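You operate a simulated robot arm through the tools that you are given. There is no shell and no other tool. Be economical: measure what you need, move in short steps, check, and stop when the job is done.

Carry out the task below with a simulated robot arm. There is one attempt and no reset: what you move stays moved.

JOB
Open the hinges drawer.
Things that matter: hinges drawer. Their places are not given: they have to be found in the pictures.

The check looks at the end state, three seconds after you hand in, the way a careful person would. Anything else that was tipped, shoved, dropped, spilled or broken makes it a failure.

ROBOT AND FRAMES
A 5-joint arm with a two-finger parallel gripper, fixed in place. Base frame: the origin is at the foot of the arm, x ahead of it, y to its left, z up. Readings come in mm, rad, newtons and seconds.
With the tool pointing down near the work surface it reaches from about 220 to 660 mm from the base axis. Its first joint turns from -1.152 to 1.152 rad. The tool tilts only in the upright plane through the base axis and itself; it spins freely about its own axis. Payload 2.9 kg.
The tool frame sits at the grasp point between the pads (the TCP): z along the fingers, y along the line on which they close. The tips reach 30 mm beyond it. Largest opening 110 mm; finger width 20, thickness 10; the body of the gripper, 48 by 112 mm, starts 55 mm behind the TCP.
Orientation is told as [roll, pitch, yaw] about the base's x, y, z axes, in that order, counted from this pose: with the fingers straight down and closing along the base's y, the tool's x points along the base's -x, its y along +y and its z along -z.

CONTROLS
- The arm moves only by the tool servo_tool. Its argument "targets" is a list of rows, each an object of numbers (a shift or turn left out is 0, a gripper value left out holds the last): "dx", "dy", "dz": the shift along the tool's x, y, z in mm; "rx", "ry", "rz": the turn, a rotation vector about the tool's x, y, z in rad; "jaw": the gripper command, from -1 (fully open) to 1 (shut), values between in proportion. In form: [{"dx": .., "dy": .., "dz": .., "rx": .., "ry": .., "rz": .., "jaw": ..}, ...]. A call has 1 to 10 rows; each row shifts and turns the commanded pose from where the row before left it, along the tool's axes as they then stand. Each row takes 0.2 s and may step no farther than 50 mm and 0.15 rad from the row before; otherwise, or with a gripper value out of range, the whole call is refused. Where a pose cannot be reached the arm comes as near as it can. A force on the tool above 40 N (or 10 N above the force at the start of the call, whichever is more), or a blocked arm, ends the call early, and 0.2 s more pass. The fingers move at their own pace (about 108 mm/s each) and stop on an object; they squeeze with about 37 N. The grip force told is the motor's: it shows also when the fingers shut on nothing. Time passes only in rows, and 0.2 s behind the last, so rows that do not move let the fingers close. The reply holds the time, the measured pose of the TCP, the force on the tool along the base axes, the opening and the grip force, in the units named above and with some noise.
- Cameras (640 x 400 px; columns grow to the right, rows downward): "scene" is fixed at [16.6, -436.6, 621.1]; the picture's right is [0.91, -0.41, 0.00], its down [-0.18, -0.39, -0.90] and it looks along [0.37, 0.82, -0.43] (base axes); focal length 326 px, centre (320, 200). "wrist" rides on the gripper at [-36, 0, -57] in the tool frame; the picture's right is [0.00, -1.00, 0.00], its down [0.97, 0.00, -0.24] and it looks along [0.24, 0.00, 0.97] (tool axes); focal length 218 px, centre (320, 200).
- grab_frame(camera): a new picture of that camera. It takes no simulated time.
- locate(camera, pixels): for up to 12 pixels [column, row] of the newest picture of that camera ("zoom" is the newest enlarged one), the place [x, y, z] in the base frame of the surface seen there, good to about 3 mm. It takes no simulated time.
- inspect(camera, box): a new picture of the part [left, top, right, bottom] of that camera's present view, enlarged. It takes no simulated time.
- hand_in(): hands the job in; it is judged then, once.

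Work in short steps. Measure before you move; look again where a grasp or a placing could have gone wrong, and mend it. You have 60 turns and 20 pictures in all, those below and enlarged ones among them. Open the gripper and draw the arm clear of the work before you hand the job in, unless the task says otherwise; then end with one line.

The tools are called after "Emit:" by a JSON object that holds its "api" and its "payload". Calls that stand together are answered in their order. servo_tool: Moves the arm, as the interface text tells. Its arguments: {"type":"object","properties":{"targets":{"type":"array","items":{"type":"object","properties":{"dx":{"type":"number"},"dy":{"type":"number"},"dz":{"type":"number"},"rx":{"type":"number"},"ry":{"type":"number"},"rz":{"type":"number"},"jaw":{"type":"number"}}}}},"required":["targets"]} The other tools are called the same way: grab_frame (camera) takes a picture; locate (camera, pixels) gives the place of the surface under pixels of a picture; inspect (camera, box) takes an enlarged picture of a part of a camera's view; hand_in () hands the job in.

At the start:

```text
clock: 0.0
position: [332.6, 226.1, 305.2]
ee_rot: [0.001, 0.0, -0.001]
force: [-0.1, -0.5, 0.1]
width: 110.1
grip_force: 0.1
```

scene: 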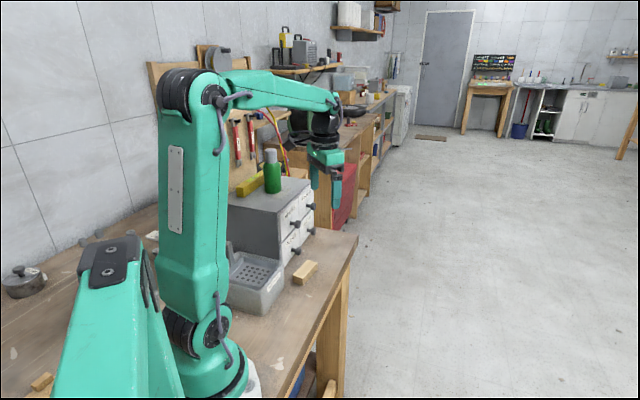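
wrist: 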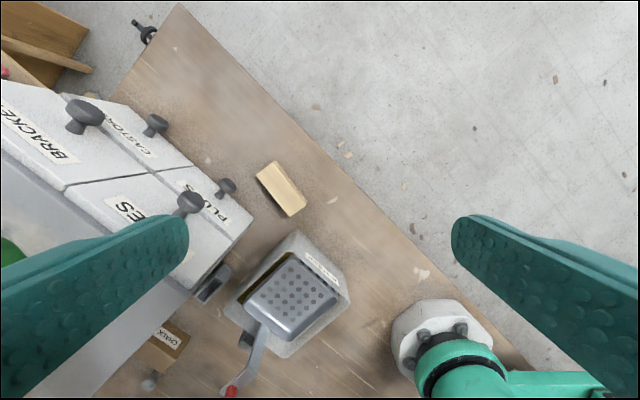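

The wrist picture shows a drawer cabinet with labels BRACKETS, CASTORS, "..ES" and PLUGS. I'll enlarge it from both cameras to find the hinges drawer.

Emit:
{"api": "inspect", "payload": {"camera": "scene", "box": [220, 140, 380, 320]}}

Emit:
{"api": "inspect", "payload": {"camera": "wrist", "box": [0, 60, 320, 320]}}

```text
2.22 times, centred on (300, 230) of scene
```

zoom: 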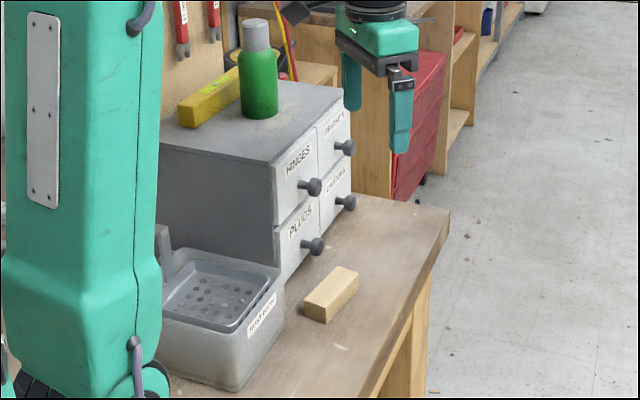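

```text
1.54 times, centred on (160, 190) of wrist
```

zoom: 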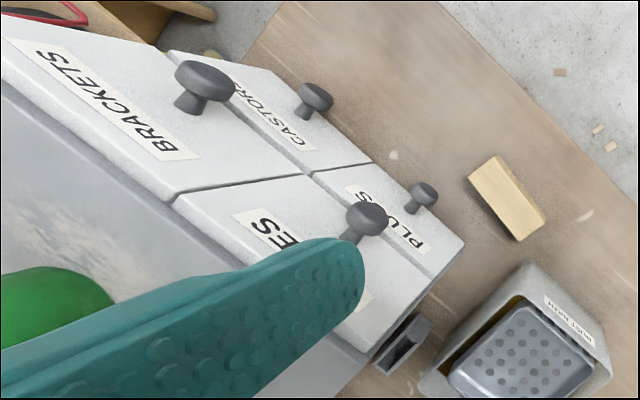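

The HINGES drawer is the top one nearest the arm's base (knob at zoom (367,217) in the wrist view, about (297,224) in the scene). I'll measure the knob, the face and the neighbours.

Emit:
{"api": "locate", "payload": {"camera": "zoom", "pixels": [[367, 217], [350, 235], [310, 185], [180, 200], [425, 285], [360, 345], [250, 220], [422, 195], [205, 78], [400, 340], [40, 300], [465, 245]]}}

Emit:
{"api": "locate", "payload": {"camera": "scene", "pixels": [[297, 224], [292, 223], [281, 216], [297, 201], [282, 238], [296, 250], [311, 206], [270, 165], [312, 231], [255, 190], [306, 272], [285, 205]]}}

```text
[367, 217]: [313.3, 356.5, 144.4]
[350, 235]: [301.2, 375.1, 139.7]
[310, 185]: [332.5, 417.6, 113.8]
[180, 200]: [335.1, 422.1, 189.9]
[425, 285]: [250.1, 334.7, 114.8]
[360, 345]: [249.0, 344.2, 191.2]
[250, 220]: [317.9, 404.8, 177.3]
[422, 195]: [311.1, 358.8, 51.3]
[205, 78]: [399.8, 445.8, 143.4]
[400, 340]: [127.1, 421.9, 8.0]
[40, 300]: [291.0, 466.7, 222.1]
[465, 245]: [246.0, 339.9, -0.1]
```

```text
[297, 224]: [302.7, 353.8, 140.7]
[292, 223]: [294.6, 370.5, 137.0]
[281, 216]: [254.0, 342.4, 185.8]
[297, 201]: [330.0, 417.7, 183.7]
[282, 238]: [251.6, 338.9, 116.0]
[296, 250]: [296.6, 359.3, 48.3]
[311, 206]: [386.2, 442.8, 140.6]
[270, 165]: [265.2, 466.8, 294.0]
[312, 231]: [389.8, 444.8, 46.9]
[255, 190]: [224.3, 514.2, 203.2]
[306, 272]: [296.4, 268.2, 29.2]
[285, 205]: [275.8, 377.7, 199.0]
```

Both views agree: the hinges knob is at about (311,357,140). The face runs along (0.716,0.698) and its outward normal is (0.698,-0.716). I'll spin the tool 0.80 rad so it closes along the face, narrow the jaw to about 60 mm, and move part of the way there at height.

Emit:
{"api": "servo_tool", "payload": {"targets": [{"rz": 0.14, "jaw": -0.1}, {"rz": 0.14}, {"rz": 0.14}, {"rz": 0.14}, {"rz": 0.14}, {"rz": 0.1}, {"dx": 30, "dy": 38}, {"dx": 30, "dy": 38}, {}]}}

Emit:
{"api": "grab_frame", "payload": {"camera": "wrist"}}

```text
clock: 2.0
position: [346.7, 324.8, 304.2]
ee_rot: [0.0, 0.0, -0.8]
force: [0.5, -0.7, 0.0]
width: 60.2
grip_force: 0.1
```

```text
15 pictures are left
```

wrist: 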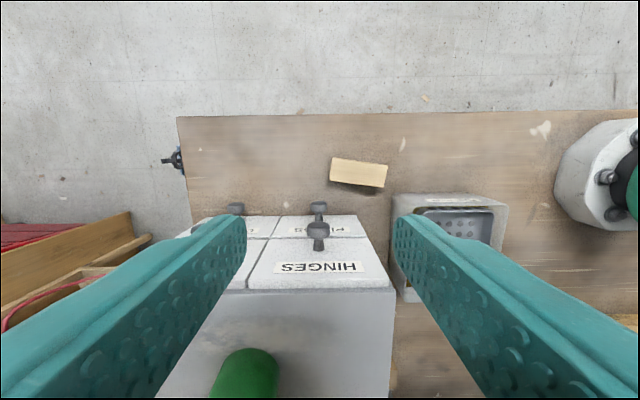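

The face is now level in the picture, and the hinges knob sits centred at (318,232). I'll measure the knob again from here.

Emit:
{"api": "locate", "payload": {"camera": "wrist", "pixels": [[318, 226], [310, 232], [326, 232], [318, 237], [318, 246], [290, 255], [350, 255], [318, 289], [318, 206], [310, 275]]}}

Emit:
{"api": "inspect", "payload": {"camera": "wrist", "box": [260, 190, 380, 265]}}

```text
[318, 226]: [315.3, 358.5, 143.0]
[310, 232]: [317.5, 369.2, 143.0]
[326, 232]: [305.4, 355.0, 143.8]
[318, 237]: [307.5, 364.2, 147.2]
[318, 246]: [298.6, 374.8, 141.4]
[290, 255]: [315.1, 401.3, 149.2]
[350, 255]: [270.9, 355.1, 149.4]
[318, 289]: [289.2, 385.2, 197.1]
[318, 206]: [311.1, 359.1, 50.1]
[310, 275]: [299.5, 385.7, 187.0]
```

```text
5.33 times, centred on (320, 228) of wrist
```

zoom: 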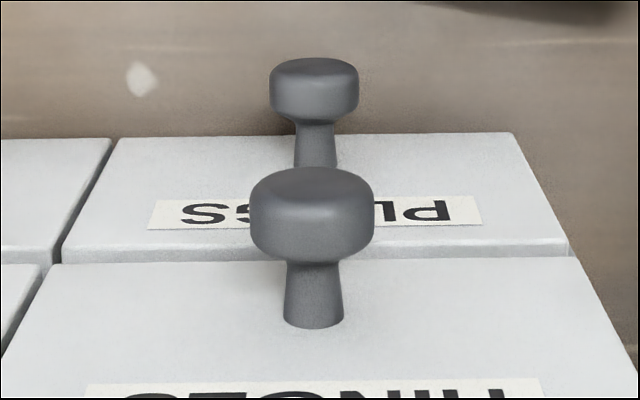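

The knob axis is at t≈475.8, and its head sits 15–30 mm off the face at z≈125–148. The cabinet top is at z≈200, so I'll stop the TCP at z≈153 to keep the gripper body above it. I'll move over the knob and then lower.

Emit:
{"api": "servo_tool", "payload": {"targets": [{"dx": 26, "dy": 1}, {"dx": 26}, {"dz": 35}, {"dz": 35}, {"dz": 30}, {}]}}

Emit:
{"api": "grab_frame", "payload": {"camera": "wrist"}}

Emit:
{"api": "inspect", "payload": {"camera": "scene", "box": [220, 140, 380, 320]}}

```text
clock: 3.4
position: [309.3, 358.3, 203.4]
ee_rot: [0.0, 0.0, -0.799]
force: [0.0, -0.2, -0.5]
width: 60.4
grip_force: 0.1
```

```text
13 pictures are left
```

wrist: 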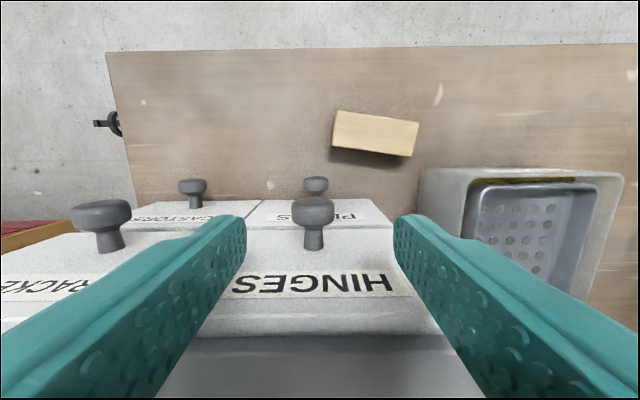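

```text
2.22 times, centred on (300, 230) of scene
```

zoom: 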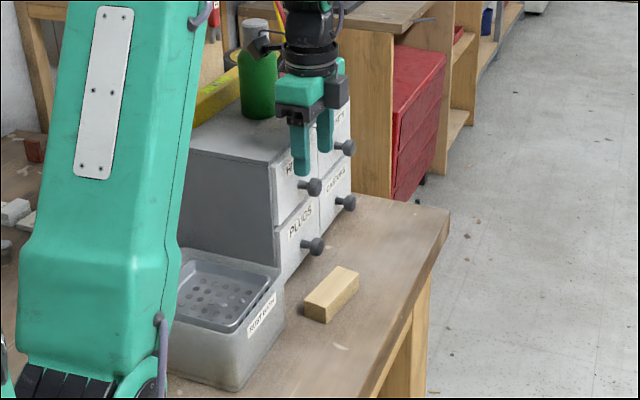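

Knob column 313 is about 3.5 mm toward +y of the tool centre, so I'll correct for that, descend to about z 153 and close.

Emit:
{"api": "servo_tool", "payload": {"targets": [{"dx": 2, "dy": 3.5}, {"dz": 25}, {"dz": 25}, {}]}}

Emit:
{"api": "grab_frame", "payload": {"camera": "wrist"}}

```text
clock: 4.4
position: [310.1, 362.7, 154.4]
ee_rot: [0.001, -0.002, -0.8]
force: [-1.7, -0.4, 1.0]
width: 60.6
grip_force: 0.1
```

```text
11 pictures are left
```

wrist: 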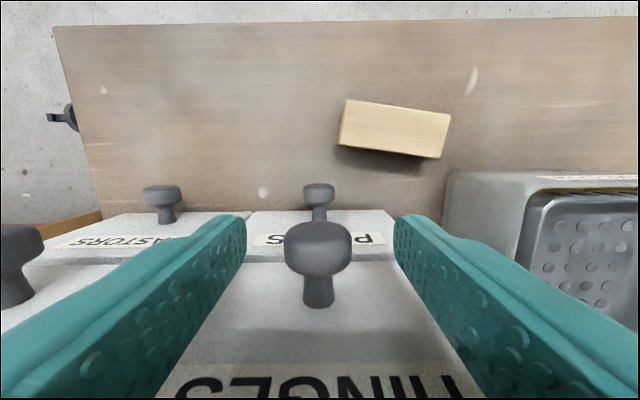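

The head at (318,248) is centred between the fingers. I'll close on it.

Emit:
{"api": "servo_tool", "payload": {"targets": [{"jaw": 1}, {}, {}]}}

```text
clock: 5.2
position: [311.7, 362.5, 153.4]
ee_rot: [0.003, 0.001, -0.797]
force: [10.0, 8.1, -9.1]
width: 24.8
grip_force: 44.7
```

The opening is 24.8 mm with firm grip force, so the head is held. I'll pull straight out (tool -x) in short steps.

Emit:
{"api": "servo_tool", "payload": {"targets": [{"dx": -8}, {"dx": -10}, {"dx": -10}, {"dx": -10}, {}]}}

Emit:
{"api": "grab_frame", "payload": {"camera": "wrist"}}

```text
clock: 6.4
position: [337.1, 335.5, 153.6]
ee_rot: [0.002, 0.0, -0.798]
force: [11.3, 10.4, -11.9]
width: 25.0
grip_force: 44.6
```

```text
10 pictures are left
```

wrist: 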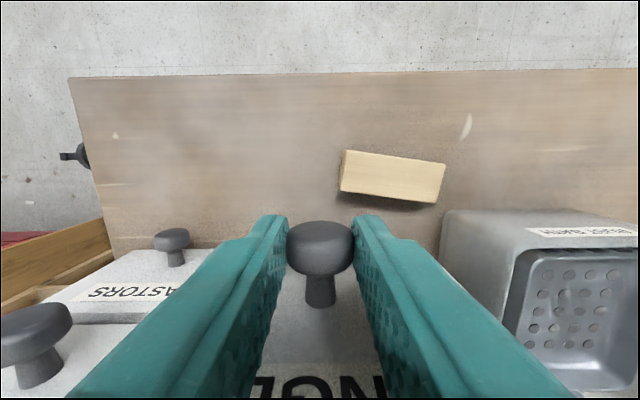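

The drawer came about 37 mm, with the knob still held. I'll pull 50 mm more and ease the sideways load.

Emit:
{"api": "servo_tool", "payload": {"targets": [{"dx": -10, "dy": 1}, {"dx": -10}, {"dx": -10}, {"dx": -10}, {"dx": -10}, {}]}}

Emit:
{"api": "inspect", "payload": {"camera": "scene", "box": [200, 120, 400, 320]}}

```text
clock: 7.8
position: [372.2, 300.7, 153.9]
ee_rot: [0.001, -0.001, -0.798]
force: [9.1, 10.3, -16.9]
width: 24.9
grip_force: 44.7
```

```text
2.00 times, centred on (300, 220) of scene
```

zoom: 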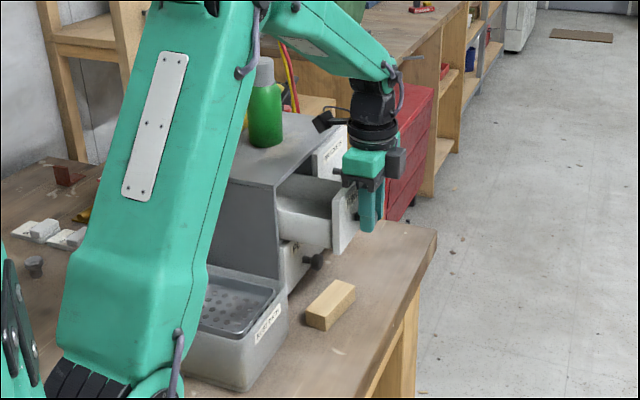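

It is open about 86 mm with no stop felt. I'll draw it a bit more in small steps and watch the force.

Emit:
{"api": "servo_tool", "payload": {"targets": [{"dx": -5}, {"dx": -5}, {"dx": -5}, {"dx": -5}, {}]}}

```text
clock: 9.0
position: [386.6, 287.2, 153.7]
ee_rot: [0.0, 0.002, -0.8]
force: [7.7, 8.4, -14.1]
width: 24.6
grip_force: 45.0
```

It is now about 106 mm open, which is plainly open against a cabinet depth of about 150 mm. I'll release the knob, then back off outward slightly and rise.

Emit:
{"api": "servo_tool", "payload": {"targets": [{"jaw": 0.0}, {}, {}, {"dz": -15}, {"dz": -30}, {"dz": -40}, {"dx": -30, "dz": -30}, {"dx": -30}, {}]}}

Emit:
{"api": "grab_frame", "payload": {"camera": "wrist"}}

Emit:
{"api": "inspect", "payload": {"camera": "scene", "box": [200, 120, 400, 320]}}

```text
clock: 11.0
position: [426.9, 244.6, 268.1]
ee_rot: [0.0, 0.001, -0.799]
force: [-0.4, -0.1, -0.6]
width: 54.7
grip_force: 0.0
```

```text
8 pictures are left
```

wrist: 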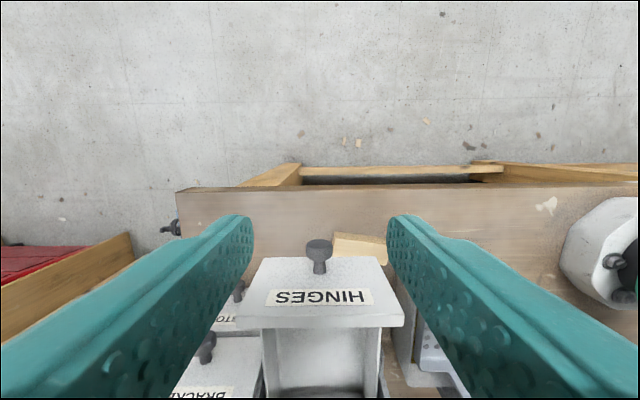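

```text
2.00 times, centred on (300, 220) of scene
```

zoom: 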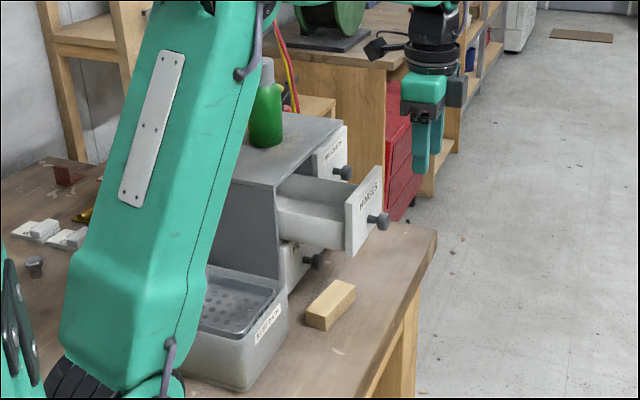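

The HINGES drawer stands well open, the other drawers are shut, and the bottle and block haven't moved. The gripper is open and clear, so I'll hand in.

Emit:
{"api": "hand_in", "payload": {}}

```text
The job is handed in.
```

The hinges drawer is open by about 106 mm, nothing else was disturbed, and the arm is clear; I haven't seen the check's result.
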